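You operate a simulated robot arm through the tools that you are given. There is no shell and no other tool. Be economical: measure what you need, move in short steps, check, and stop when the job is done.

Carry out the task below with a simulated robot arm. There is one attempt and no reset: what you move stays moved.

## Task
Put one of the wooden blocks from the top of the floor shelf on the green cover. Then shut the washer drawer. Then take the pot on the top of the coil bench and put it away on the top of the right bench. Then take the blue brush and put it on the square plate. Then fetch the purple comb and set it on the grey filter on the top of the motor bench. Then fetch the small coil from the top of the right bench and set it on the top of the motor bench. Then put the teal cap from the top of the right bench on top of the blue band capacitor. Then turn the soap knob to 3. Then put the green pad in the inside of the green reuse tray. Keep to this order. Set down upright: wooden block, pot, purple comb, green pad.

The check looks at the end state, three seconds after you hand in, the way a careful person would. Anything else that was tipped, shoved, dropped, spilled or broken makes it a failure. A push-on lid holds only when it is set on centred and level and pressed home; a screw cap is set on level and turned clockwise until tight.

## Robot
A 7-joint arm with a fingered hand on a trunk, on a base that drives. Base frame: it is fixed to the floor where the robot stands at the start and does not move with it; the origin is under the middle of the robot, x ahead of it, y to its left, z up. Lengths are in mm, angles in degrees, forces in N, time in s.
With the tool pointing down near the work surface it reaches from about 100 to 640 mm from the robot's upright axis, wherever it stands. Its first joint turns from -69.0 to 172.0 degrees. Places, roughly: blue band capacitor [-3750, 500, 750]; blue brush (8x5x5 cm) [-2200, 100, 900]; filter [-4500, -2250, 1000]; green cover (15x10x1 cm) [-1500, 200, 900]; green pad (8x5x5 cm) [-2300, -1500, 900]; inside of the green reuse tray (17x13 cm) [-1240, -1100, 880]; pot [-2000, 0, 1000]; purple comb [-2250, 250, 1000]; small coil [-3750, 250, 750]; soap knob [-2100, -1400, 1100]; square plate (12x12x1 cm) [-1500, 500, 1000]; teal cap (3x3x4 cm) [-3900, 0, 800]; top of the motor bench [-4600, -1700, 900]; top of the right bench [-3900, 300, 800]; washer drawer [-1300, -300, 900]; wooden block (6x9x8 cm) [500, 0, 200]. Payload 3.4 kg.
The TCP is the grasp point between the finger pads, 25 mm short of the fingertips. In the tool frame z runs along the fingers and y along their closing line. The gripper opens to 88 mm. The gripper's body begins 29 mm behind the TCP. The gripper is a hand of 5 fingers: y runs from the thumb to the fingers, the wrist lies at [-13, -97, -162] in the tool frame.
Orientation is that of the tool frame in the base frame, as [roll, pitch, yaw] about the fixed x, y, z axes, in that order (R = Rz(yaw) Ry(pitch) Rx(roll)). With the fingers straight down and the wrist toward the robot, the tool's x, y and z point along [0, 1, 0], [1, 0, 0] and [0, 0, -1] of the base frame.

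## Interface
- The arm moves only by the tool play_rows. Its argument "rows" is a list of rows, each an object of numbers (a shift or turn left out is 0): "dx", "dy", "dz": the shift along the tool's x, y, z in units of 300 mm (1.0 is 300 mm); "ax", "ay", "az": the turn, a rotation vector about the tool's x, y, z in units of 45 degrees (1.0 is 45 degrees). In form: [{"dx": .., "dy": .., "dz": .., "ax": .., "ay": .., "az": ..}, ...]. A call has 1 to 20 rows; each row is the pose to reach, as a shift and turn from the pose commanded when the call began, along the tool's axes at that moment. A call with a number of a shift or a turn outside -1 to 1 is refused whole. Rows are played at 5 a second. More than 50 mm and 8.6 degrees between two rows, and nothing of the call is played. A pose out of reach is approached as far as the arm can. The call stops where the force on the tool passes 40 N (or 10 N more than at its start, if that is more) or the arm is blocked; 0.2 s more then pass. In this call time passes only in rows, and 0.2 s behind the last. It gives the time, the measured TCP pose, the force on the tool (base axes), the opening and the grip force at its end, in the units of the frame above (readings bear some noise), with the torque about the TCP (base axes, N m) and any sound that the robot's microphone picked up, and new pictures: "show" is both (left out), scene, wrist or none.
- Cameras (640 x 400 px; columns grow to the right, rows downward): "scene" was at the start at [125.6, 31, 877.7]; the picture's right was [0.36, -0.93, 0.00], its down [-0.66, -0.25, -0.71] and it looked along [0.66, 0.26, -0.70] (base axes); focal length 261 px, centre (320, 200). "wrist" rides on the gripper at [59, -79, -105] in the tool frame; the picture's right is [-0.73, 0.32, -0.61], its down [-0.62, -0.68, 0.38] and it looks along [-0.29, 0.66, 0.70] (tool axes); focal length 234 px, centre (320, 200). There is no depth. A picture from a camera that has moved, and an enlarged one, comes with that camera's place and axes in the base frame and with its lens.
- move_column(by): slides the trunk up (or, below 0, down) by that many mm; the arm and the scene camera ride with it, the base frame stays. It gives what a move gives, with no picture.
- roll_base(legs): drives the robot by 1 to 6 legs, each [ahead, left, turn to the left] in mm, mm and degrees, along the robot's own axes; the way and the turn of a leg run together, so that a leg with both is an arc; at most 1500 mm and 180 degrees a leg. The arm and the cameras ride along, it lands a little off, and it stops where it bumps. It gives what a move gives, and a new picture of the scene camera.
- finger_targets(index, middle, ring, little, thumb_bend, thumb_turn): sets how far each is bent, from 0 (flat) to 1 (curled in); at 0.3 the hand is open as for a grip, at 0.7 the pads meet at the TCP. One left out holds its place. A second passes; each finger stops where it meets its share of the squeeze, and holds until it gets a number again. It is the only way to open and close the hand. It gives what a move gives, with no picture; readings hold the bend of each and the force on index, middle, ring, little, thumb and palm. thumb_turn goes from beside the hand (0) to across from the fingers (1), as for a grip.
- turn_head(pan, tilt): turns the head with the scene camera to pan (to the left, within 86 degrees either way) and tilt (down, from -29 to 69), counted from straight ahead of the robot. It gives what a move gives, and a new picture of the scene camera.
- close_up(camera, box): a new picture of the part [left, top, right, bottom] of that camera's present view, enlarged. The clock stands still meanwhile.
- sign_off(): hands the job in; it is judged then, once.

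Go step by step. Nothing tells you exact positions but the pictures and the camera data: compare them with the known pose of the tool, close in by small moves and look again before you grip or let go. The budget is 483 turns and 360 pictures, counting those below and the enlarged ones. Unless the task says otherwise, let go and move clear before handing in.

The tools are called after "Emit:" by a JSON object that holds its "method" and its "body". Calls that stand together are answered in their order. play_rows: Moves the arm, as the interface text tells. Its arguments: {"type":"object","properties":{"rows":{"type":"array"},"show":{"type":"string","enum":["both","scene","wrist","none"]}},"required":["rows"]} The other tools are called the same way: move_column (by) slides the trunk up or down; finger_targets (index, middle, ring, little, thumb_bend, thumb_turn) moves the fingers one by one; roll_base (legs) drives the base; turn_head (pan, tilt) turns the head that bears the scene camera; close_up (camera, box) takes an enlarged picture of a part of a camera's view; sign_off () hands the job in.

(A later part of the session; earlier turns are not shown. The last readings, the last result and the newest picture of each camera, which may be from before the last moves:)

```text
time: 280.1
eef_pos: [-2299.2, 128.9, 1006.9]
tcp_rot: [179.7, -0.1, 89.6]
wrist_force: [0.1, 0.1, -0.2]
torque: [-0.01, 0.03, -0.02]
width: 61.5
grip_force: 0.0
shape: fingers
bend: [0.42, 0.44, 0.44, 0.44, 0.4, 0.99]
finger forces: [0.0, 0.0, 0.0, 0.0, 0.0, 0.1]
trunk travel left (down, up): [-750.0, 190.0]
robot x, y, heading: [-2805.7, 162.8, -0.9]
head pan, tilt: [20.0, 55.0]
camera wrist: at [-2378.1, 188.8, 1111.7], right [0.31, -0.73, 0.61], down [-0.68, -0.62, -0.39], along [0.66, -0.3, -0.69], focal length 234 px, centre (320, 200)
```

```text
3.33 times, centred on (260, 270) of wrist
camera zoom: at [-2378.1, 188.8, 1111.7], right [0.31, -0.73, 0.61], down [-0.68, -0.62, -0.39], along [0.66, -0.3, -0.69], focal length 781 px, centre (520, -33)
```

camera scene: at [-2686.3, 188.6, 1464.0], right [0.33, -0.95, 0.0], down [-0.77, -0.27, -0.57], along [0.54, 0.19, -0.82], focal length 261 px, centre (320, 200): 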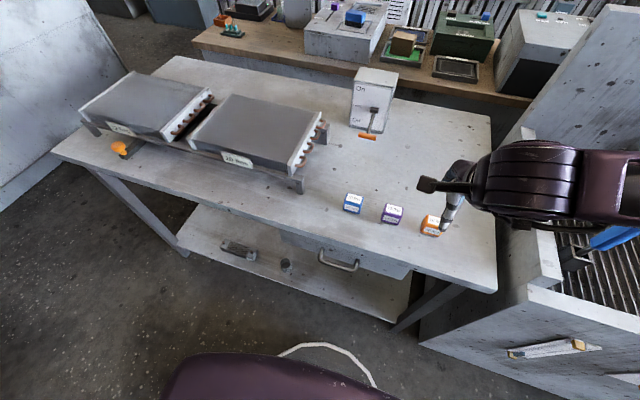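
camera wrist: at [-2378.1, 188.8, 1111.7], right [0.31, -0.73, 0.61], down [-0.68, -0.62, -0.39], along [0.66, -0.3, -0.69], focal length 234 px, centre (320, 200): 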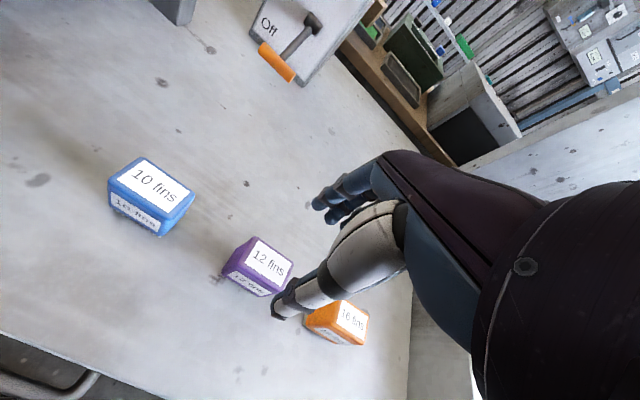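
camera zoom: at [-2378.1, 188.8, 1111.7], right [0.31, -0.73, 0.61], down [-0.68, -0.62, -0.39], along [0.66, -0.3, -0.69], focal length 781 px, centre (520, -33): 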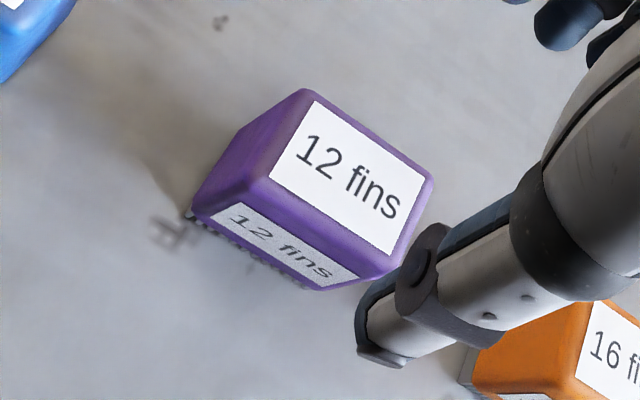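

Aligned with the comb. Descending.

Emit:
{"method": "play_rows", "body": {"rows": [{"dz": 0.1}, {"dz": 0.2}, {"dz": 0.25}, {"dz": 0.275}], "show": "wrist"}}

```text
time: 281.1
eef_pos: [-2298.9, 130.9, 925.5]
tcp_rot: [179.8, -0.1, 89.5]
wrist_force: [-0.5, -0.2, 0.8]
torque: [0.02, 0.01, -0.02]
width: 61.9
grip_force: 0.0
shape: fingers
bend: [0.42, 0.44, 0.44, 0.44, 0.4, 0.99]
finger forces: [0.1, 0.0, 0.0, 0.0, 0.0, 0.0]
trunk travel left (down, up): [-750.0, 190.0]
robot x, y, heading: [-2804.0, 163.0, -1.0]
head pan, tilt: [20.0, 55.0]
camera wrist: at [-2377.8, 189.7, 1029.5], right [0.31, -0.73, 0.61], down [-0.69, -0.62, -0.39], along [0.66, -0.3, -0.69], focal length 234 px, centre (320, 200)
```

wrist: 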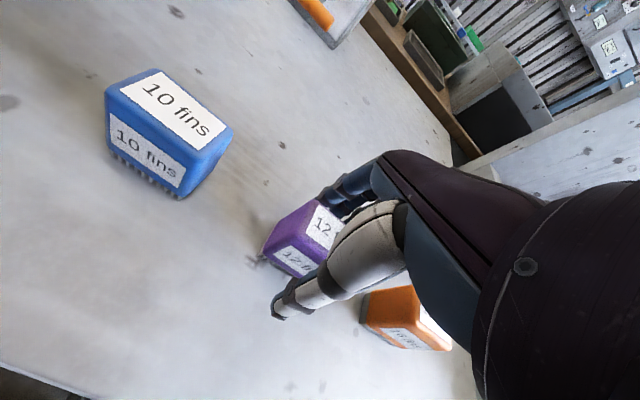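

Emit:
{"method": "play_rows", "body": {"rows": [{"dz": 0.015}], "show": "none"}}

Emit:
{"method": "finger_targets", "body": {"index": 0.75, "middle": 0.75, "ring": 0.75, "little": 0.75, "thumb_bend": 0.7}}

Emit:
{"method": "play_rows", "body": {"rows": [{"dz": -0.03}, {"dz": -0.08}, {"dz": -0.2}, {"dz": -0.35}], "show": "both"}}

```text
time: 281.5
eef_pos: [-2299.0, 129.1, 919.6]
tcp_rot: [179.8, -0.1, 89.5]
wrist_force: [-0.2, 0.4, -0.3]
torque: [-0.04, 0.01, 0.0]
width: 61.5
grip_force: 0.0
shape: fingers
bend: [0.42, 0.44, 0.44, 0.44, 0.4, 0.99]
finger forces: [0.0, 0.0, 0.1, 0.0, 0.0, 0.0]
trunk travel left (down, up): [-750.0, 190.0]
robot x, y, heading: [-2806.3, 166.8, -0.7]
head pan, tilt: [20.0, 55.0]
```

```text
time: 282.5
eef_pos: [-2300.1, 130.7, 920.1]
tcp_rot: [179.8, -0.2, 89.5]
wrist_force: [-0.1, -0.4, 0.8]
torque: [-0.02, -0.02, -0.02]
width: 24.0
grip_force: 18.7
shape: fingers
bend: [0.73, 0.72, 0.73, 0.75, 0.56, 0.99]
finger forces: [8.0, 5.7, 5.2, 0.0, 18.9, 0.1]
trunk travel left (down, up): [-750.0, 190.0]
robot x, y, heading: [-2805.7, 165.6, -0.9]
head pan, tilt: [20.0, 55.0]
```

```text
time: 283.5
eef_pos: [-2299.8, 130.4, 1026.5]
tcp_rot: [179.7, 0.0, 89.5]
wrist_force: [-0.4, 0.2, -1.4]
torque: [-0.01, 0.04, -0.01]
width: 23.7
grip_force: 18.3
shape: fingers
bend: [0.73, 0.72, 0.73, 0.75, 0.56, 0.99]
finger forces: [8.0, 5.6, 5.1, 0.0, 18.6, 0.1]
trunk travel left (down, up): [-750.0, 190.0]
robot x, y, heading: [-2806.3, 167.4, -1.2]
head pan, tilt: [20.0, 55.0]
camera scene: at [-2686.5, 188.9, 1463.9], right [0.33, -0.94, 0.0], down [-0.77, -0.27, -0.57], along [0.54, 0.19, -0.82], focal length 261 px, centre (320, 200)
camera wrist: at [-2378.4, 189.5, 1131.3], right [0.31, -0.73, 0.61], down [-0.68, -0.62, -0.39], along [0.66, -0.3, -0.69], focal length 234 px, centre (320, 200)
```

scene: 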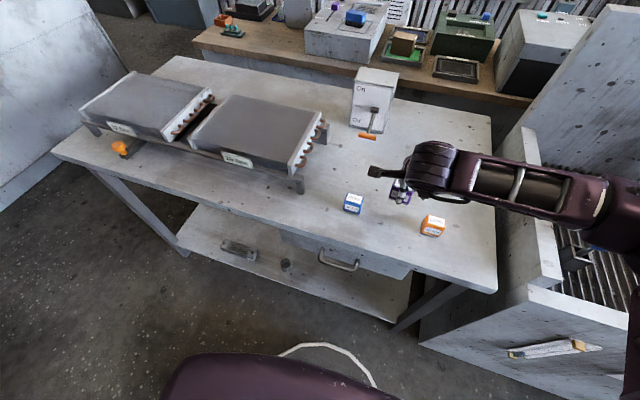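
wrist: 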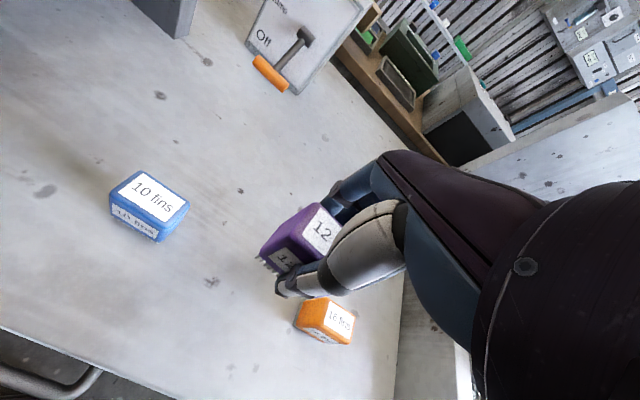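

The comb is lifted upright. I'll retract, back off, turn, and look toward the motor bench.

Emit:
{"method": "play_rows", "body": {"rows": [{"dy": -0.1, "dz": -0.1}, {"dy": -0.2, "dz": -0.2}, {"dy": -0.27, "dz": -0.3}], "show": "none"}}

Emit:
{"method": "roll_base", "body": {"legs": [[-170, 0, 0], [0, 0, -90]]}}

Emit:
{"method": "turn_head", "body": {"pan": 0, "tilt": 20}}

Emit:
{"method": "turn_head", "body": {"pan": -45, "tilt": 20}}

```text
time: 284.3
eef_pos: [-2384.0, 131.4, 1116.4]
tcp_rot: [179.8, 0.0, 89.4]
wrist_force: [0.4, 0.1, -1.0]
torque: [-0.01, 0.0, -0.01]
width: 23.7
grip_force: 18.5
shape: fingers
bend: [0.73, 0.72, 0.73, 0.75, 0.56, 0.99]
finger forces: [7.8, 5.4, 5.0, 0.0, 18.6, 0.0]
trunk travel left (down, up): [-750.0, 190.0]
robot x, y, heading: [-2804.7, 166.4, -1.0]
head pan, tilt: [20.0, 55.0]
```

```text
time: 289.6
eef_pos: [-3000.6, -255.0, 1115.3]
tcp_rot: [179.7, -0.1, -0.1]
wrist_force: [0.3, -0.2, -0.9]
torque: [-0.01, 0.01, 0.01]
width: 23.5
grip_force: 18.0
shape: fingers
bend: [0.73, 0.73, 0.73, 0.75, 0.56, 0.99]
finger forces: [7.6, 5.5, 5.0, 0.0, 17.8, 0.1]
trunk travel left (down, up): [-750.0, 190.0]
robot x, y, heading: [-2969.8, 167.0, -90.4]
head pan, tilt: [20.0, 55.0]
camera scene: at [-2948.1, 50.6, 1463.9], right [-0.94, -0.33, 0.0], down [-0.27, 0.77, -0.57], along [0.19, -0.54, -0.82], focal length 261 px, centre (320, 200)
```

scene: 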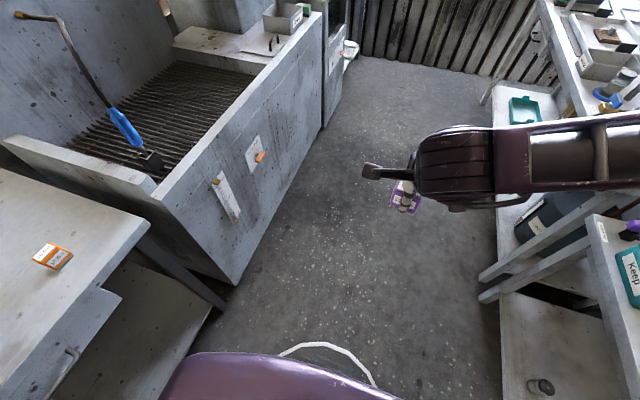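

```text
time: 290.6
eef_pos: [-3001.3, -253.8, 1115.2]
tcp_rot: [179.7, -0.1, -0.1]
wrist_force: [0.1, -0.5, -1.0]
torque: [-0.02, -0.03, -0.01]
width: 23.8
grip_force: 18.6
shape: fingers
bend: [0.73, 0.73, 0.73, 0.75, 0.56, 0.99]
finger forces: [7.6, 5.4, 5.1, 0.1, 17.8, 0.0]
trunk travel left (down, up): [-750.0, 190.0]
robot x, y, heading: [-2971.4, 163.7, -90.5]
head pan, tilt: [0.0, 20.0]
camera scene: at [-2972.8, 25.4, 1515.9], right [-1.0, 0.01, 0.0], down [0.0, 0.34, -0.94], along [-0.01, -0.94, -0.34], focal length 261 px, centre (320, 200)
```

scene: 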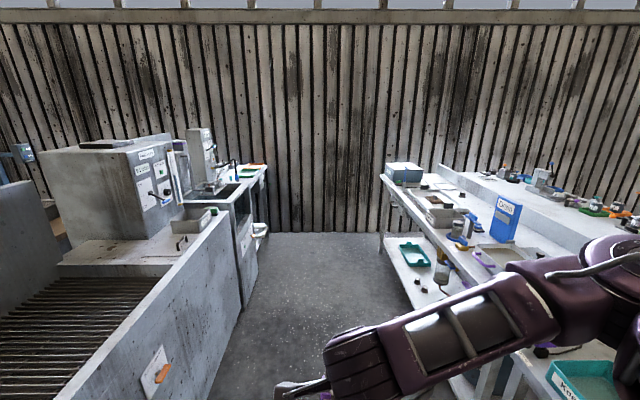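

```text
time: 291.7
eef_pos: [-3001.2, -254.4, 1115.6]
tcp_rot: [179.7, -0.1, -0.1]
wrist_force: [0.2, -0.2, -0.8]
torque: [-0.03, -0.01, 0.01]
width: 23.6
grip_force: 18.2
shape: fingers
bend: [0.73, 0.73, 0.73, 0.75, 0.56, 0.99]
finger forces: [7.6, 5.4, 4.9, 0.0, 17.9, 0.1]
trunk travel left (down, up): [-750.0, 190.0]
robot x, y, heading: [-2974.1, 167.6, -90.6]
head pan, tilt: [-45.0, 20.0]
camera scene: at [-3038.5, 53.2, 1516.0], right [-0.7, 0.71, 0.0], down [0.24, 0.24, -0.94], along [-0.67, -0.66, -0.34], focal length 261 px, centre (320, 200)
```

scene: 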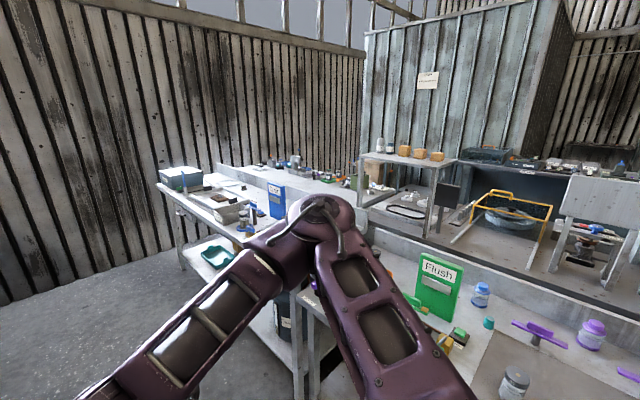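

The motor bench appears to be back-to-back behind the left bench, so it must be reached from the far side. I'll drive through the right corridor to x≈-5200 and look.

Emit:
{"method": "roll_base", "body": {"legs": [[-850, 0, 0], [-850, 0, 0], [0, -1200, 0], [0, -900, 0]]}}

Emit:
{"method": "turn_head", "body": {"pan": 0, "tilt": 20}}

```text
time: 310.3
eef_pos: [-5073.9, 1473.2, 1114.4]
tcp_rot: [179.7, 0.0, -0.3]
wrist_force: [0.2, -0.3, -0.6]
torque: [-0.01, 0.03, -0.01]
width: 23.7
grip_force: 18.3
shape: fingers
bend: [0.73, 0.73, 0.73, 0.75, 0.56, 0.99]
finger forces: [7.7, 5.4, 4.9, 0.0, 17.8, 0.0]
trunk travel left (down, up): [-750.0, 190.0]
robot x, y, heading: [-5040.8, 1893.7, -90.4]
head pan, tilt: [-45.0, 20.0]
camera scene: at [-5109.7, 1781.7, 1516.0], right [-0.7, 0.72, 0.0], down [0.24, 0.24, -0.94], along [-0.67, -0.66, -0.34], focal length 261 px, centre (320, 200)
```

scene: 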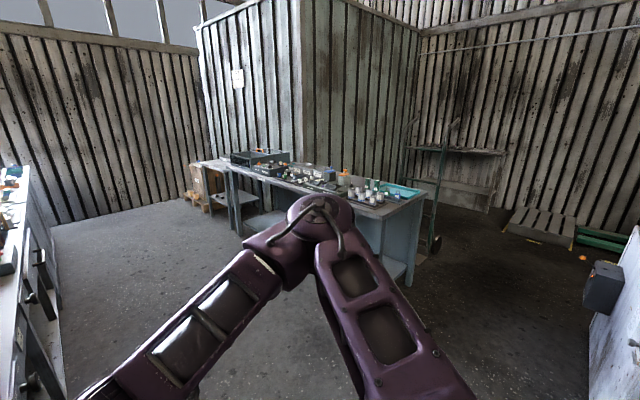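

```text
time: 311.5
eef_pos: [-5073.2, 1473.9, 1114.2]
tcp_rot: [179.7, -0.2, -0.3]
wrist_force: [-0.7, 0.8, -1.3]
torque: [0.03, 0.0, -0.02]
width: 23.4
grip_force: 18.3
shape: fingers
bend: [0.73, 0.73, 0.73, 0.75, 0.56, 0.99]
finger forces: [7.6, 5.4, 5.0, 0.0, 17.9, 0.1]
trunk travel left (down, up): [-750.0, 190.0]
robot x, y, heading: [-5040.7, 1895.3, -90.9]
head pan, tilt: [0.0, 20.0]
camera scene: at [-5044.4, 1753.5, 1516.0], right [-1.0, 0.01, 0.0], down [0.0, 0.34, -0.94], along [-0.01, -0.94, -0.34], focal length 261 px, centre (320, 200)
```

scene: 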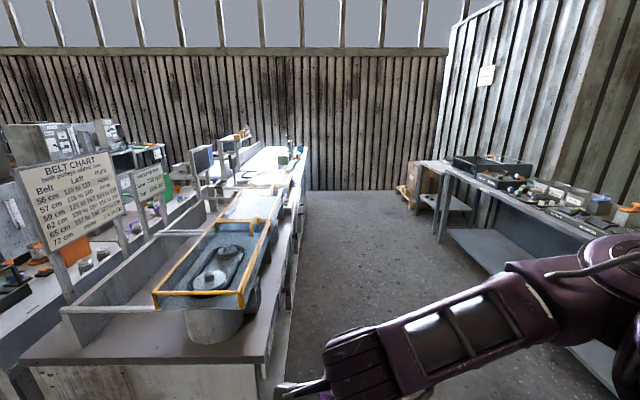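

The benches' back edge runs at x≈-4880 with a wide aisle. I'll drive along it toward the motor bench.

Emit:
{"method": "roll_base", "body": {"legs": [[0, -300, 0.5], [1500, 0, 0], [1400, 0, 0]]}}

Emit:
{"method": "turn_head", "body": {"pan": 40, "tilt": 25}}

```text
time: 327.0
eef_pos: [-5331.2, -1411.7, 1115.2]
tcp_rot: [179.7, -0.1, 1.4]
wrist_force: [0.3, 1.0, -1.1]
torque: [0.01, -0.01, -0.01]
width: 23.6
grip_force: 18.3
shape: fingers
bend: [0.73, 0.73, 0.73, 0.75, 0.56, 0.99]
finger forces: [7.6, 5.3, 5.0, 0.1, 18.0, 0.1]
trunk travel left (down, up): [-750.0, 190.0]
robot x, y, heading: [-5314.3, -991.0, -88.9]
head pan, tilt: [0.0, 20.0]
camera scene: at [-5309.7, -1130.9, 1516.0], right [-1.0, -0.02, 0.0], down [-0.01, 0.34, -0.94], along [0.02, -0.94, -0.34], focal length 261 px, centre (320, 200)
```

scene: 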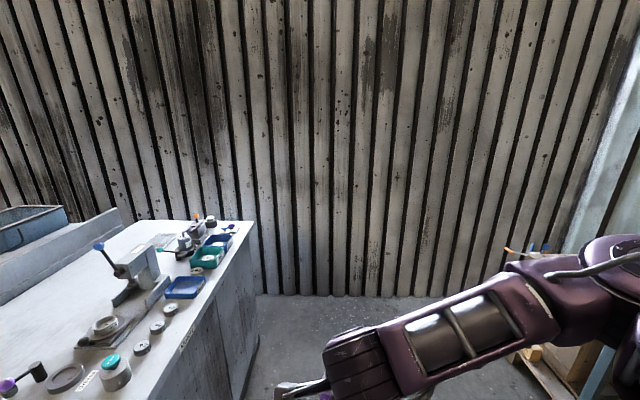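

```text
time: 328.1
eef_pos: [-5329.8, -1411.4, 1116.0]
tcp_rot: [179.7, -0.1, 1.4]
wrist_force: [0.0, 0.0, -0.4]
torque: [0.01, 0.01, 0.01]
width: 23.5
grip_force: 18.1
shape: fingers
bend: [0.73, 0.73, 0.73, 0.75, 0.56, 0.99]
finger forces: [7.6, 5.3, 5.0, 0.0, 17.9, 0.0]
trunk travel left (down, up): [-750.0, 190.0]
robot x, y, heading: [-5312.5, -989.8, -88.7]
head pan, tilt: [40.0, 25.0]
camera scene: at [-5251.0, -1107.4, 1507.9], right [-0.76, -0.66, 0.0], down [-0.28, 0.32, -0.91], along [0.59, -0.68, -0.42], focal length 261 px, centre (320, 200)
```

scene: 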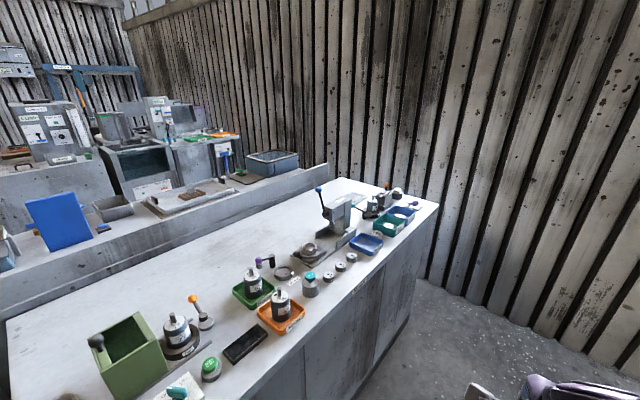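

The motor bench is visible. I'll turn to face it and strafe along to the filter end.

Emit:
{"method": "roll_base", "body": {"legs": [[0, -80, 0], [0, 0, 88.8], [0, -1050, 0]]}}

Emit:
{"method": "turn_head", "body": {"pan": 10, "tilt": 38}}

```text
time: 338.0
eef_pos: [-4960.6, -2064.8, 1116.1]
tcp_rot: [179.7, -0.1, 91.1]
wrist_force: [-0.2, -0.3, -1.6]
torque: [0.01, -0.01, 0.06]
width: 23.4
grip_force: 17.2
shape: fingers
bend: [0.73, 0.73, 0.73, 0.75, 0.56, 0.99]
finger forces: [7.3, 5.3, 4.7, 0.0, 17.4, 0.0]
trunk travel left (down, up): [-750.0, 190.0]
robot x, y, heading: [-5383.9, -2041.3, 0.7]
head pan, tilt: [40.0, 25.0]
camera scene: at [-5262.3, -1980.9, 1507.9], right [0.65, -0.76, 0.0], down [-0.32, -0.28, -0.91], along [0.69, 0.59, -0.42], focal length 261 px, centre (320, 200)
```

scene: 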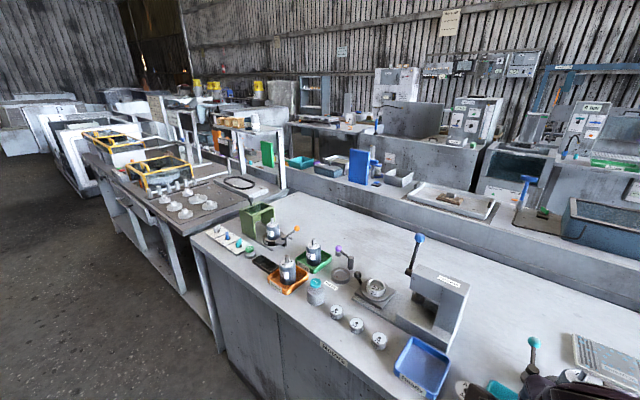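

```text
time: 338.9
eef_pos: [-4960.1, -2063.7, 1115.7]
tcp_rot: [179.8, -0.1, 91.1]
wrist_force: [0.1, 0.4, -1.6]
torque: [-0.02, -0.06, -0.02]
width: 23.0
grip_force: 17.6
shape: fingers
bend: [0.73, 0.73, 0.73, 0.75, 0.56, 0.99]
finger forces: [7.3, 5.2, 4.8, 0.0, 17.5, 0.1]
trunk travel left (down, up): [-750.0, 190.0]
robot x, y, heading: [-5381.3, -2043.0, 0.5]
head pan, tilt: [10.0, 38.0]
camera scene: at [-5247.4, -2024.7, 1487.6], right [0.19, -0.98, 0.0], down [-0.6, -0.11, -0.79], along [0.77, 0.15, -0.62], focal length 261 px, centre (320, 200)
```

scene: 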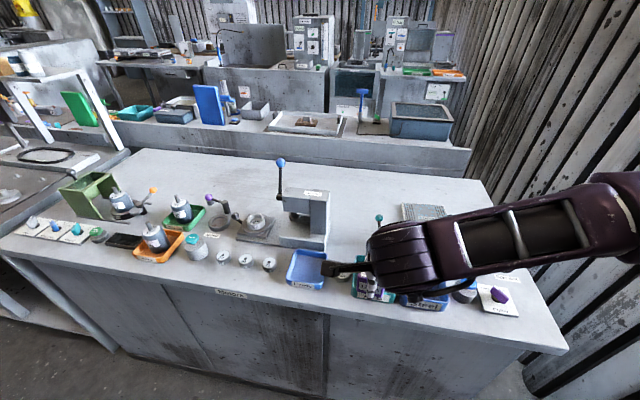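

The grey filter is at ≈[-4514, -2248]. I'll move right and in toward the bench edge.

Emit:
{"method": "roll_base", "body": {"legs": [[0, -150, 0], [230, 0, -0.5]]}}

Emit:
{"method": "turn_head", "body": {"pan": 20, "tilt": 48}}

```text
time: 341.6
eef_pos: [-4727.8, -2216.6, 1115.3]
tcp_rot: [179.7, -0.1, 90.5]
wrist_force: [-0.2, -0.4, -0.6]
torque: [0.02, 0.01, 0.01]
width: 23.4
grip_force: 17.9
shape: fingers
bend: [0.73, 0.73, 0.73, 0.75, 0.56, 0.99]
finger forces: [7.4, 5.3, 4.7, 0.0, 17.4, 0.1]
trunk travel left (down, up): [-750.0, 190.0]
robot x, y, heading: [-5152.9, -2194.1, 0.4]
head pan, tilt: [10.0, 38.0]
camera scene: at [-5014.2, -2174.0, 1487.6], right [0.17, -0.98, 0.0], down [-0.61, -0.11, -0.79], along [0.78, 0.14, -0.62], focal length 261 px, centre (320, 200)
```

scene: 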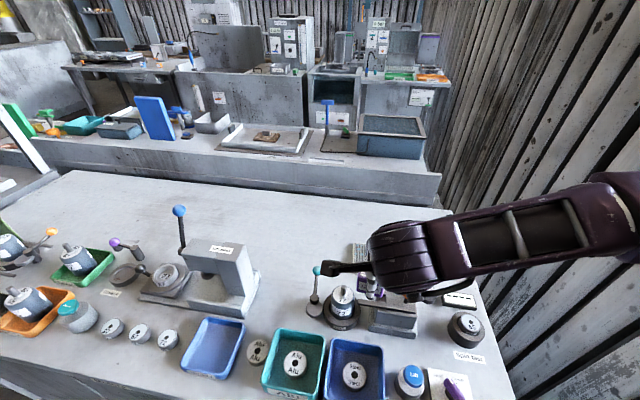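

```text
time: 342.4
eef_pos: [-4725.8, -2216.8, 1115.3]
tcp_rot: [179.8, -0.1, 90.5]
wrist_force: [-0.2, -1.0, -0.9]
torque: [0.01, -0.03, 0.0]
width: 23.4
grip_force: 17.2
shape: fingers
bend: [0.73, 0.73, 0.73, 0.75, 0.56, 0.99]
finger forces: [7.3, 5.4, 4.8, 0.0, 17.5, 0.0]
trunk travel left (down, up): [-750.0, 190.0]
robot x, y, heading: [-5149.6, -2191.1, 0.2]
head pan, tilt: [20.0, 48.0]
camera scene: at [-5024.5, -2162.2, 1473.1], right [0.34, -0.94, 0.0], down [-0.7, -0.25, -0.67], along [0.63, 0.23, -0.74], focal length 261 px, centre (320, 200)
```

scene: 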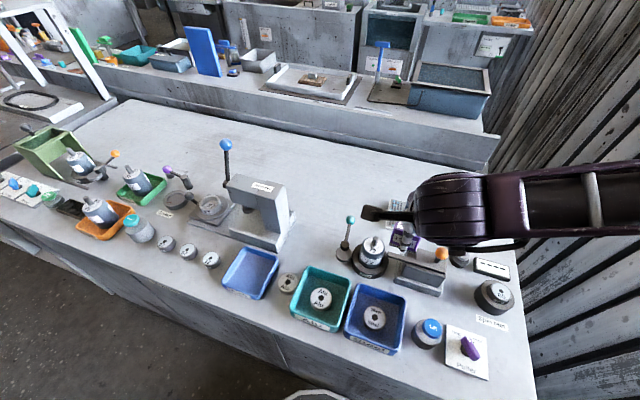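

Extending over the filter at height.

Emit:
{"method": "play_rows", "body": {"rows": [{"dx": -0.02, "dy": 0.14}, {"dx": -0.04, "dy": 0.28}, {"dx": -0.07, "dy": 0.42}, {"dx": -0.09, "dy": 0.56}, {"dx": -0.107, "dy": 0.68}], "show": "both"}}

```text
time: 343.6
eef_pos: [-4521.9, -2245.8, 1115.4]
tcp_rot: [179.8, 0.0, 90.5]
wrist_force: [-0.4, -0.3, -0.4]
torque: [-0.02, -0.01, 0.0]
width: 23.4
grip_force: 17.2
shape: fingers
bend: [0.73, 0.73, 0.73, 0.75, 0.56, 0.99]
finger forces: [7.4, 5.2, 4.9, 0.0, 17.5, 0.0]
trunk travel left (down, up): [-750.0, 190.0]
robot x, y, heading: [-5146.9, -2193.7, 0.1]
head pan, tilt: [20.0, 48.0]
camera scene: at [-5023.9, -2161.6, 1473.0], right [0.34, -0.94, 0.0], down [-0.7, -0.26, -0.67], along [0.63, 0.23, -0.74], focal length 261 px, centre (320, 200)
camera wrist: at [-4600.5, -2188.5, 1220.5], right [0.33, -0.72, 0.61], down [-0.67, -0.63, -0.39], along [0.66, -0.28, -0.69], focal length 234 px, centre (320, 200)
```

scene: 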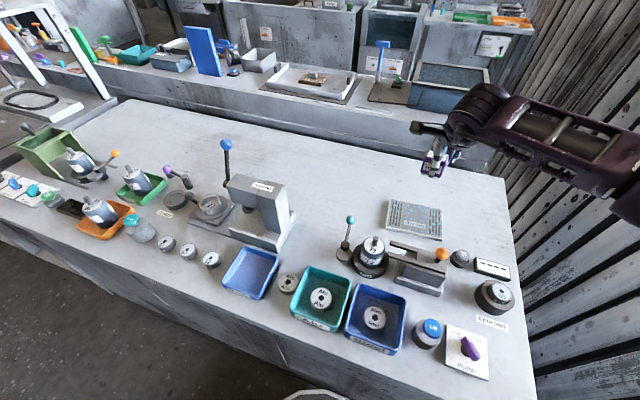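
wrist: 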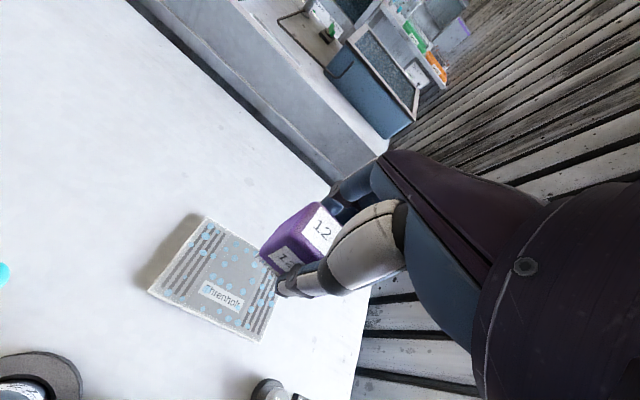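

The filter spans x -4560…-4460, y -2320…-2182, top z≈900. The comb is nearly above its centre; descending.

Emit:
{"method": "play_rows", "body": {"rows": [{"dx": -0.02, "dy": 0.01, "dz": 0.13}, {"dx": -0.02, "dy": 0.015, "dz": 0.27}, {"dx": -0.02, "dy": 0.015, "dz": 0.4}, {"dx": -0.02, "dy": 0.015, "dz": 0.5}], "show": "both"}}

```text
time: 344.6
eef_pos: [-4517.3, -2251.4, 965.7]
tcp_rot: [179.8, -0.1, 90.4]
wrist_force: [0.5, 0.0, -1.3]
torque: [-0.02, 0.01, 0.01]
width: 23.3
grip_force: 17.3
shape: fingers
bend: [0.73, 0.73, 0.73, 0.75, 0.56, 0.99]
finger forces: [7.3, 5.3, 4.8, 0.0, 17.4, 0.0]
trunk travel left (down, up): [-750.0, 190.0]
robot x, y, heading: [-5146.7, -2193.1, 0.1]
head pan, tilt: [20.0, 48.0]
camera scene: at [-5024.2, -2162.1, 1473.1], right [0.34, -0.94, 0.0], down [-0.7, -0.25, -0.67], along [0.63, 0.23, -0.74], focal length 261 px, centre (320, 200)
camera wrist: at [-4596.3, -2194.3, 1070.2], right [0.33, -0.72, 0.61], down [-0.67, -0.63, -0.39], along [0.66, -0.28, -0.69], focal length 234 px, centre (320, 200)
```

scene: 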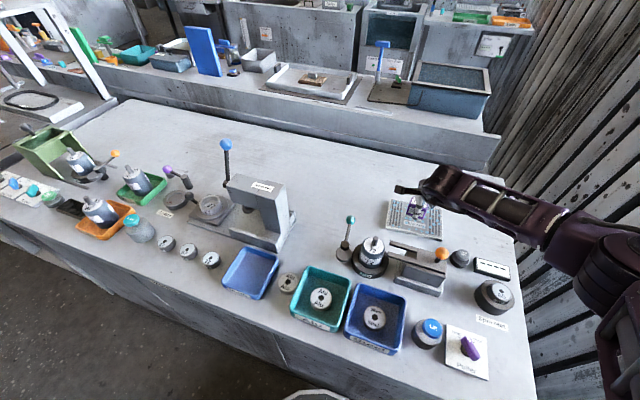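
wrist: 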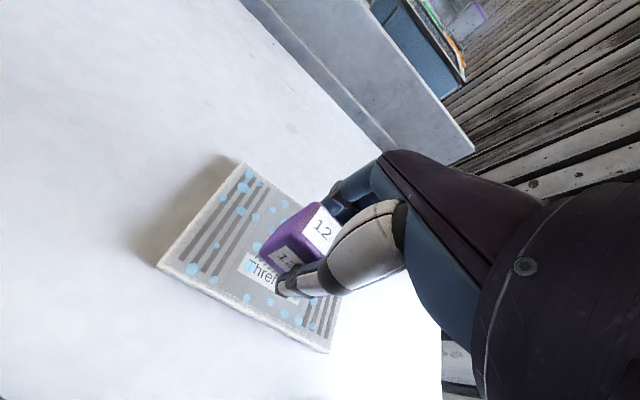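

Emit:
{"method": "play_rows", "body": {"rows": [{"dz": 0.02}, {"dz": 0.04}, {"dz": 0.055}], "show": "none"}}

Emit:
{"method": "play_rows", "body": {"rows": [{"dz": 0.01}, {"dz": 0.02}], "show": "wrist"}}

```text
time: 345.4
eef_pos: [-4517.8, -2251.9, 949.4]
tcp_rot: [179.7, 0.1, 90.4]
wrist_force: [-0.1, 0.3, -0.9]
torque: [0.01, 0.0, 0.03]
width: 23.2
grip_force: 17.3
shape: fingers
bend: [0.73, 0.73, 0.73, 0.75, 0.56, 0.99]
finger forces: [7.3, 5.2, 4.8, 0.0, 17.5, 0.0]
trunk travel left (down, up): [-750.0, 190.0]
robot x, y, heading: [-5148.5, -2191.0, 0.2]
head pan, tilt: [20.0, 48.0]
```

```text
time: 346.0
eef_pos: [-4517.6, -2252.5, 943.5]
tcp_rot: [179.9, -0.1, 90.4]
wrist_force: [0.3, -0.2, -1.3]
torque: [0.01, -0.01, 0.0]
width: 23.4
grip_force: 17.3
shape: fingers
bend: [0.73, 0.73, 0.73, 0.75, 0.56, 0.99]
finger forces: [7.2, 5.2, 4.8, 0.0, 17.4, 0.0]
trunk travel left (down, up): [-750.0, 190.0]
robot x, y, heading: [-5152.3, -2187.8, -0.0]
head pan, tilt: [20.0, 48.0]
camera wrist: at [-4596.7, -2194.3, 1048.4], right [0.33, -0.72, 0.61], down [-0.67, -0.63, -0.39], along [0.66, -0.28, -0.69], focal length 234 px, centre (320, 200)
```

wrist: 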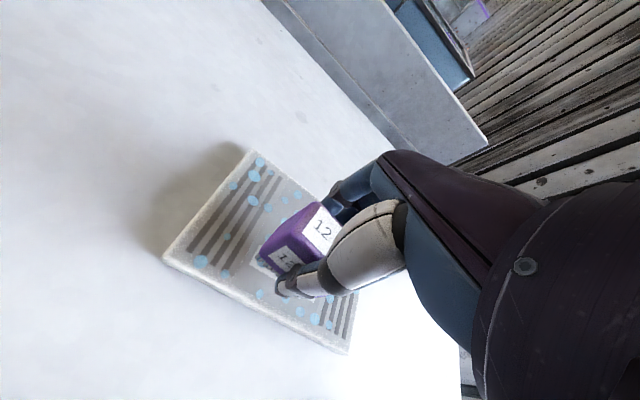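

Emit:
{"method": "play_rows", "body": {"rows": [{"dz": 0.01}, {"dz": 0.02}, {"dz": 0.03}], "show": "none"}}

Emit:
{"method": "play_rows", "body": {"rows": [{"dz": 0.01}, {"dz": 0.02}], "show": "wrist"}}

```text
time: 346.8
eef_pos: [-4517.6, -2252.9, 935.0]
tcp_rot: [179.8, -0.1, 90.4]
wrist_force: [-1.0, -0.2, -0.6]
torque: [0.01, 0.0, 0.03]
width: 23.2
grip_force: 17.4
shape: fingers
bend: [0.73, 0.73, 0.73, 0.75, 0.56, 0.99]
finger forces: [7.3, 5.2, 4.7, 0.0, 17.4, 0.0]
trunk travel left (down, up): [-750.0, 190.0]
robot x, y, heading: [-5149.5, -2190.3, -0.2]
head pan, tilt: [20.0, 48.0]
```

```text
time: 347.4
eef_pos: [-4517.7, -2253.8, 929.1]
tcp_rot: [179.7, 0.0, 90.5]
wrist_force: [0.2, -1.2, 2.5]
torque: [0.12, 0.0, 0.02]
width: 23.1
grip_force: 17.3
shape: fingers
bend: [0.73, 0.73, 0.73, 0.75, 0.56, 0.99]
finger forces: [8.1, 5.4, 4.5, 0.0, 17.3, 0.1]
trunk travel left (down, up): [-750.0, 190.0]
robot x, y, heading: [-5153.9, -2191.1, 0.2]
head pan, tilt: [20.0, 48.0]
camera wrist: at [-4597.0, -2194.6, 1034.5], right [0.32, -0.72, 0.61], down [-0.67, -0.63, -0.39], along [0.66, -0.28, -0.69], focal length 234 px, centre (320, 200)
```

wrist: 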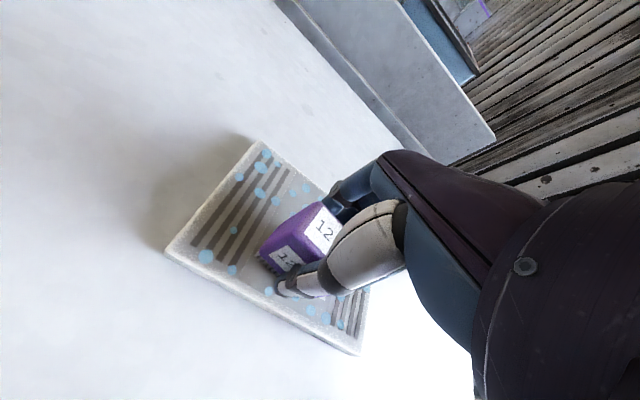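

Contact is beginning; lowering slightly more then releasing.

Emit:
{"method": "play_rows", "body": {"rows": [{"dz": 0.008}], "show": "none"}}

Emit:
{"method": "finger_targets", "body": {"index": 0.5, "middle": 0.5, "ring": 0.5, "little": 0.5, "thumb_bend": 0.44}}

Emit:
{"method": "close_up", "body": {"camera": "wrist", "box": [160, 130, 400, 370]}}

```text
time: 347.8
eef_pos: [-4517.1, -2253.5, 929.5]
tcp_rot: [179.4, -0.1, 90.5]
wrist_force: [1.8, -1.6, 11.0]
torque: [0.01, 0.03, 0.01]
width: 23.0
grip_force: 18.9
shape: fingers
bend: [0.73, 0.73, 0.73, 0.75, 0.56, 0.99]
finger forces: [8.5, 6.6, 5.0, 0.0, 17.7, 0.0]
trunk travel left (down, up): [-750.0, 190.0]
robot x, y, heading: [-5148.3, -2187.9, 0.0]
head pan, tilt: [20.0, 48.0]
```

```text
time: 348.8
eef_pos: [-4517.7, -2251.5, 926.5]
tcp_rot: [179.8, -0.1, 90.5]
wrist_force: [0.1, 0.2, -0.1]
torque: [0.0, -0.01, 0.02]
width: 47.9
grip_force: 0.4
shape: fingers
bend: [0.5, 0.5, 0.5, 0.5, 0.44, 0.99]
finger forces: [0.0, 0.0, 0.1, 0.0, 0.2, 0.0]
trunk travel left (down, up): [-750.0, 190.0]
robot x, y, heading: [-5152.1, -2191.6, 0.0]
head pan, tilt: [20.0, 48.0]
```

```text
1.67 times, centred on (280, 250) of wrist
camera zoom: at [-4596.8, -2194.4, 1031.3], right [0.33, -0.72, 0.61], down [-0.67, -0.63, -0.39], along [0.66, -0.28, -0.69], focal length 390 px, centre (387, 117)
```

zoom: 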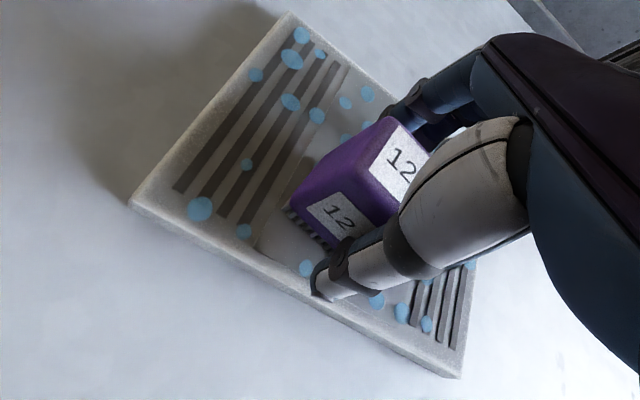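

The comb stands on the filter. Rising straight up.

Emit:
{"method": "play_rows", "body": {"rows": [{"dz": -0.03}, {"dz": -0.08}, {"dz": -0.2}, {"dz": -0.35}, {"dz": -0.5}, {"dz": -0.63}], "show": "both"}}

Emit:
{"method": "close_up", "body": {"camera": "scene", "box": [320, 160, 540, 310]}}

```text
time: 350.2
eef_pos: [-4519.0, -2252.1, 1115.9]
tcp_rot: [179.7, -0.2, 90.5]
wrist_force: [-0.4, -1.1, 0.2]
torque: [-0.01, -0.01, 0.0]
width: 47.7
grip_force: 0.1
shape: fingers
bend: [0.5, 0.5, 0.5, 0.5, 0.44, 0.99]
finger forces: [0.0, 0.0, 0.0, 0.0, 0.1, 0.0]
trunk travel left (down, up): [-750.0, 190.0]
robot x, y, heading: [-5147.4, -2188.2, 0.0]
head pan, tilt: [20.0, 48.0]
camera scene: at [-5025.7, -2162.0, 1473.2], right [0.34, -0.94, 0.0], down [-0.7, -0.26, -0.67], along [0.63, 0.23, -0.74], focal length 261 px, centre (320, 200)
camera wrist: at [-4598.5, -2194.8, 1220.8], right [0.33, -0.72, 0.61], down [-0.67, -0.63, -0.39], along [0.66, -0.28, -0.69], focal length 234 px, centre (320, 200)
```

scene: 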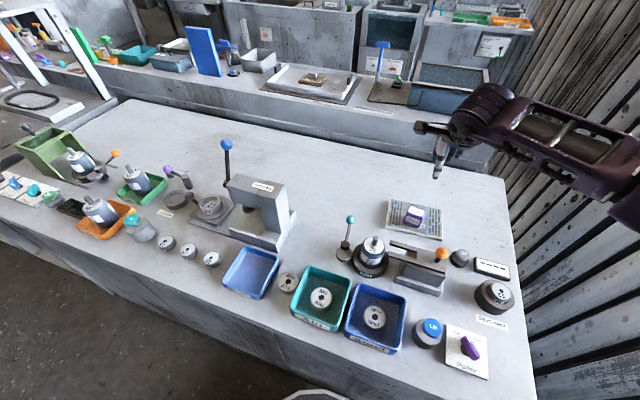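
wrist: 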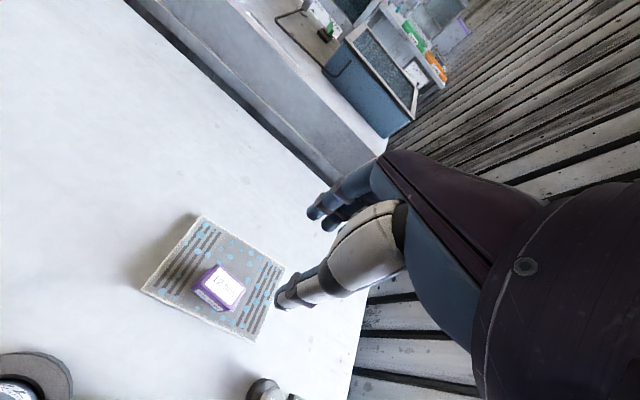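

```text
2.67 times, centred on (430, 235) of scene
camera zoom: at [-5025.7, -2162.0, 1473.2], right [0.34, -0.94, 0.0], down [-0.7, -0.26, -0.67], along [0.63, 0.23, -0.74], focal length 696 px, centre (27, 107)
```

zoom: 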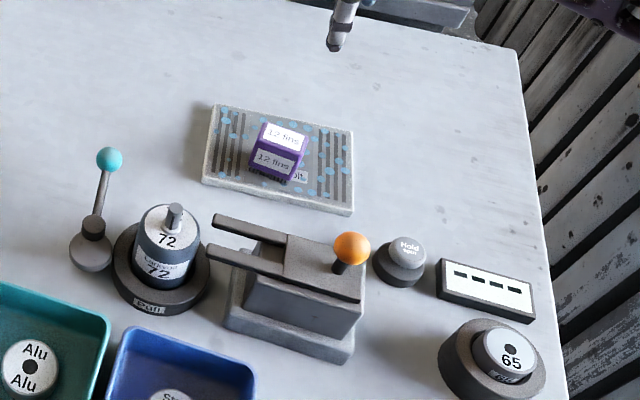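

The comb is upright on the filter. Next the small coil: retract and drive back round to the right bench.

Emit:
{"method": "play_rows", "body": {"rows": [{"dx": 0.02, "dy": -0.14}, {"dx": 0.04, "dy": -0.28}, {"dx": 0.07, "dy": -0.42}, {"dx": 0.09, "dy": -0.56}, {"dx": 0.107, "dy": -0.68}], "show": "none"}}

Emit:
{"method": "roll_base", "body": {"legs": [[-260, 0, 0], [0, 1400, 0], [0, 1400, 0], [0, 1290, 0], [1200, 0, 0], [1200, 0, 0]]}}

```text
time: 351.4
eef_pos: [-4723.8, -2221.8, 1115.4]
tcp_rot: [179.7, -0.1, 90.4]
wrist_force: [-1.0, -1.4, -1.1]
torque: [-0.03, -0.02, 0.0]
width: 47.8
grip_force: 0.1
shape: fingers
bend: [0.5, 0.5, 0.5, 0.5, 0.44, 0.99]
finger forces: [0.0, 0.0, 0.0, 0.0, 0.0, 0.0]
trunk travel left (down, up): [-750.0, 190.0]
robot x, y, heading: [-5151.4, -2193.3, 0.5]
head pan, tilt: [20.0, 48.0]
```

```text
time: 383.9
eef_pos: [-2543.9, 1821.0, 1115.8]
tcp_rot: [179.7, -0.1, 89.5]
wrist_force: [0.4, -0.3, -0.8]
torque: [-0.01, 0.0, 0.0]
width: 47.6
grip_force: 0.0
shape: fingers
bend: [0.5, 0.5, 0.5, 0.5, 0.44, 0.99]
finger forces: [0.0, 0.0, 0.0, 0.1, 0.0, 0.0]
trunk travel left (down, up): [-750.0, 190.0]
robot x, y, heading: [-2970.7, 1858.3, -0.9]
head pan, tilt: [20.0, 48.0]
camera scene: at [-2845.2, 1884.2, 1473.1], right [0.33, -0.94, 0.0], down [-0.7, -0.24, -0.67], along [0.63, 0.22, -0.74], focal length 261 px, centre (320, 200)
```

scene: 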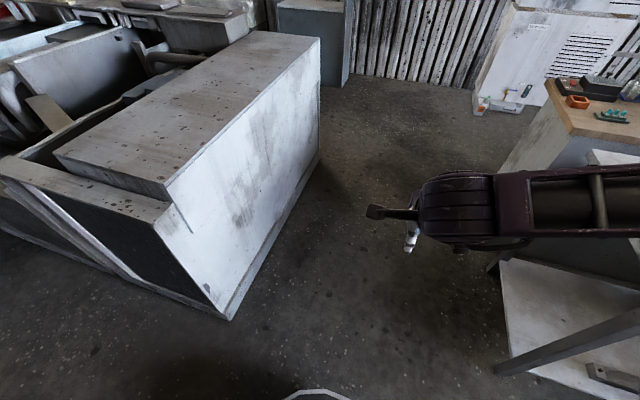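

Emit:
{"method": "roll_base", "body": {"legs": [[0, 0, 90], [0, 0, 91], [0, 1400, 0], [0, 190, 0], [180, 0, 0]]}}

Emit:
{"method": "turn_head", "body": {"pan": 15, "tilt": 52}}

Emit:
{"method": "close_up", "body": {"camera": "scene", "box": [240, 120, 500, 300]}}

```text
time: 400.8
eef_pos: [-3584.7, 313.8, 1115.1]
tcp_rot: [179.7, -0.1, -90.3]
wrist_force: [-0.4, -1.0, -0.2]
torque: [-0.01, 0.01, 0.0]
width: 48.0
grip_force: 0.1
shape: fingers
bend: [0.5, 0.5, 0.5, 0.5, 0.44, 0.99]
finger forces: [0.0, 0.0, 0.0, 0.1, 0.0, 0.0]
trunk travel left (down, up): [-750.0, 190.0]
robot x, y, heading: [-3161.4, 279.9, 179.3]
head pan, tilt: [20.0, 48.0]
camera scene: at [-3284.2, 254.0, 1473.2], right [-0.33, 0.94, 0.0], down [0.7, 0.25, -0.67], along [-0.63, -0.22, -0.74], focal length 261 px, centre (320, 200)
```

scene: 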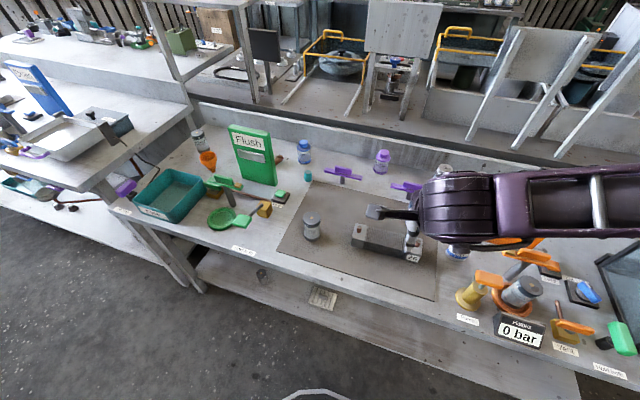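

```text
time: 401.4
eef_pos: [-3584.7, 314.0, 1115.0]
tcp_rot: [179.8, -0.1, -90.3]
wrist_force: [-0.3, 0.0, 0.7]
torque: [0.02, 0.04, -0.01]
width: 47.9
grip_force: 0.0
shape: fingers
bend: [0.5, 0.5, 0.5, 0.5, 0.44, 0.99]
finger forces: [0.1, 0.0, 0.0, 0.0, 0.1, 0.0]
trunk travel left (down, up): [-750.0, 190.0]
robot x, y, heading: [-3157.7, 283.4, 179.3]
head pan, tilt: [15.0, 52.0]
camera scene: at [-3283.5, 261.7, 1467.7], right [-0.25, 0.97, 0.0], down [0.76, 0.19, -0.62], along [-0.6, -0.15, -0.79], focal length 261 px, centre (320, 200)
```

scene: 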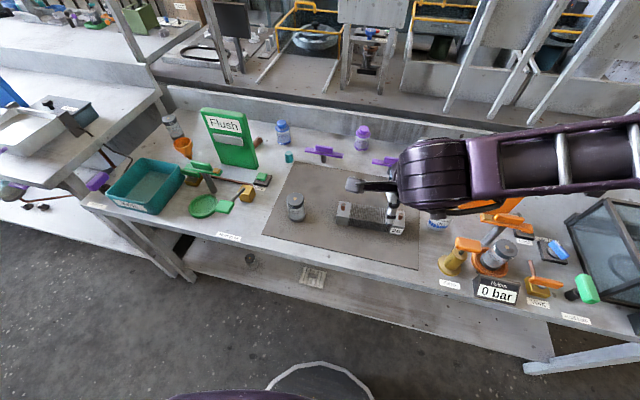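

```text
2.22 times, centred on (370, 210) of scene
camera zoom: at [-3283.5, 261.7, 1467.7], right [-0.25, 0.97, 0.0], down [0.76, 0.19, -0.62], along [-0.6, -0.15, -0.79], focal length 580 px, centre (209, 178)
```

zoom: 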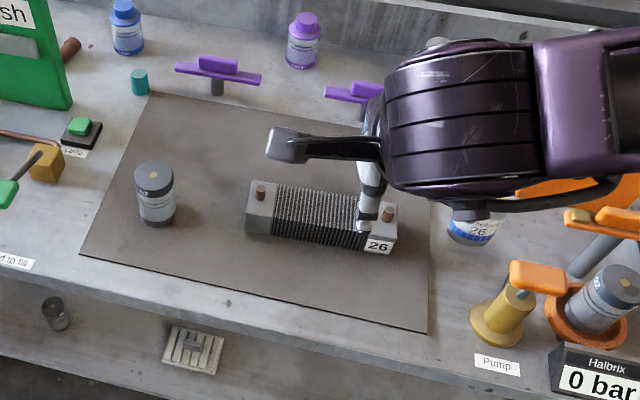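

The coil's centre is ≈[-3742, 305], ~193×55×50 mm, turned ~5°. I'll open the hand, align and move above it.

Emit:
{"method": "finger_targets", "body": {"index": 0.3, "middle": 0.3, "ring": 0.3, "little": 0.3, "thumb_bend": 0.3}}

Emit:
{"method": "play_rows", "body": {"rows": [{"dy": 0.13, "az": -0.05}, {"dy": 0.26, "az": -0.107}, {"dx": 0.03, "dy": 0.39, "az": -0.107}, {"dx": 0.03, "dy": 0.524, "az": -0.107}, {"dx": 0.03, "dy": 0.524, "dz": 0.15, "az": -0.107}, {"dx": 0.03, "dy": 0.524, "dz": 0.3, "az": -0.107}, {"dx": 0.03, "dy": 0.524, "dz": 0.45, "az": -0.107}, {"dx": 0.03, "dy": 0.524, "dz": 0.6, "az": -0.107}], "show": "both"}}

```text
time: 402.4
eef_pos: [-3585.1, 314.5, 1115.0]
tcp_rot: [179.7, -0.1, -90.2]
wrist_force: [-0.4, -0.2, 0.0]
torque: [0.0, 0.0, -0.01]
width: 84.5
grip_force: 0.1
shape: fingers
bend: [0.3, 0.3, 0.3, 0.3, 0.3, 0.98]
finger forces: [0.0, 0.0, 0.0, 0.0, 0.0, 0.0]
trunk travel left (down, up): [-750.0, 190.0]
robot x, y, heading: [-3159.5, 276.3, 179.2]
head pan, tilt: [15.0, 52.0]
```

```text
time: 404.2
eef_pos: [-3744.5, 307.1, 935.7]
tcp_rot: [179.7, 0.0, -85.5]
wrist_force: [0.1, -0.7, -1.2]
torque: [0.01, -0.02, 0.02]
width: 84.9
grip_force: 0.1
shape: fingers
bend: [0.3, 0.3, 0.3, 0.3, 0.3, 0.98]
finger forces: [0.0, 0.0, 0.0, 0.0, 0.0, 0.0]
trunk travel left (down, up): [-750.0, 190.0]
robot x, y, heading: [-3163.9, 278.3, 179.2]
head pan, tilt: [15.0, 52.0]
camera scene: at [-3283.5, 261.6, 1467.8], right [-0.25, 0.97, 0.0], down [0.76, 0.19, -0.62], along [-0.6, -0.15, -0.79], focal length 261 px, centre (320, 200)
camera wrist: at [-3659.3, 254.7, 1039.7], right [-0.38, 0.7, 0.61], down [0.63, 0.68, -0.39], along [-0.68, 0.24, -0.69], focal length 234 px, centre (320, 200)
```

scene: 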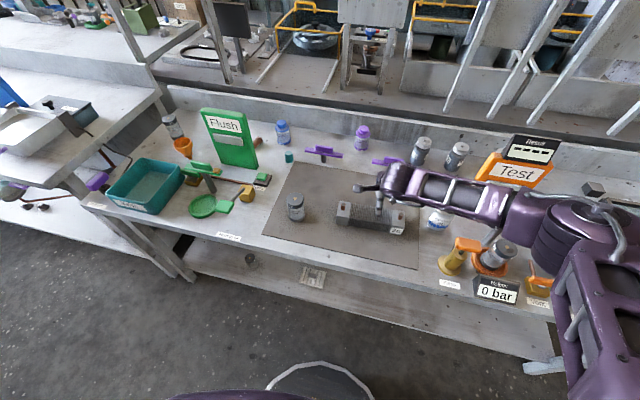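
wrist: 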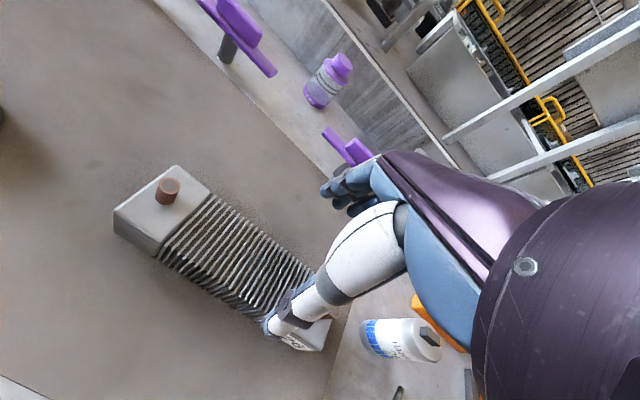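

Coil centre ≈[-3741, 297]. Shifting slightly and descending around it.

Emit:
{"method": "play_rows", "body": {"rows": [{"dx": 0.03, "dy": -0.01, "dz": 0.09}, {"dx": 0.03, "dy": -0.01, "dz": 0.18}, {"dx": 0.03, "dy": -0.01, "dz": 0.24}], "show": "wrist"}}

```text
time: 405.0
eef_pos: [-3740.8, 297.0, 863.2]
tcp_rot: [179.7, 0.0, -85.5]
wrist_force: [-0.7, 1.5, -0.1]
torque: [-0.01, 0.03, 0.0]
width: 84.8
grip_force: 0.0
shape: fingers
bend: [0.3, 0.3, 0.3, 0.3, 0.3, 0.98]
finger forces: [0.0, 0.0, 0.0, 0.0, 0.1, 0.0]
trunk travel left (down, up): [-750.0, 190.0]
robot x, y, heading: [-3158.7, 278.1, 179.1]
head pan, tilt: [15.0, 52.0]
camera wrist: at [-3655.1, 245.6, 967.7], right [-0.38, 0.7, 0.61], down [0.63, 0.67, -0.39], along [-0.68, 0.24, -0.69], focal length 234 px, centre (320, 200)
```

wrist: 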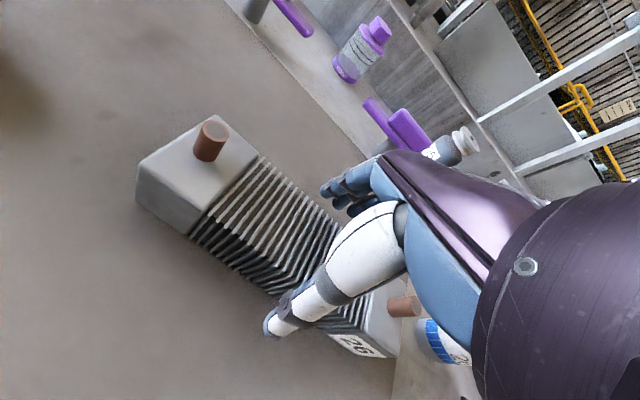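

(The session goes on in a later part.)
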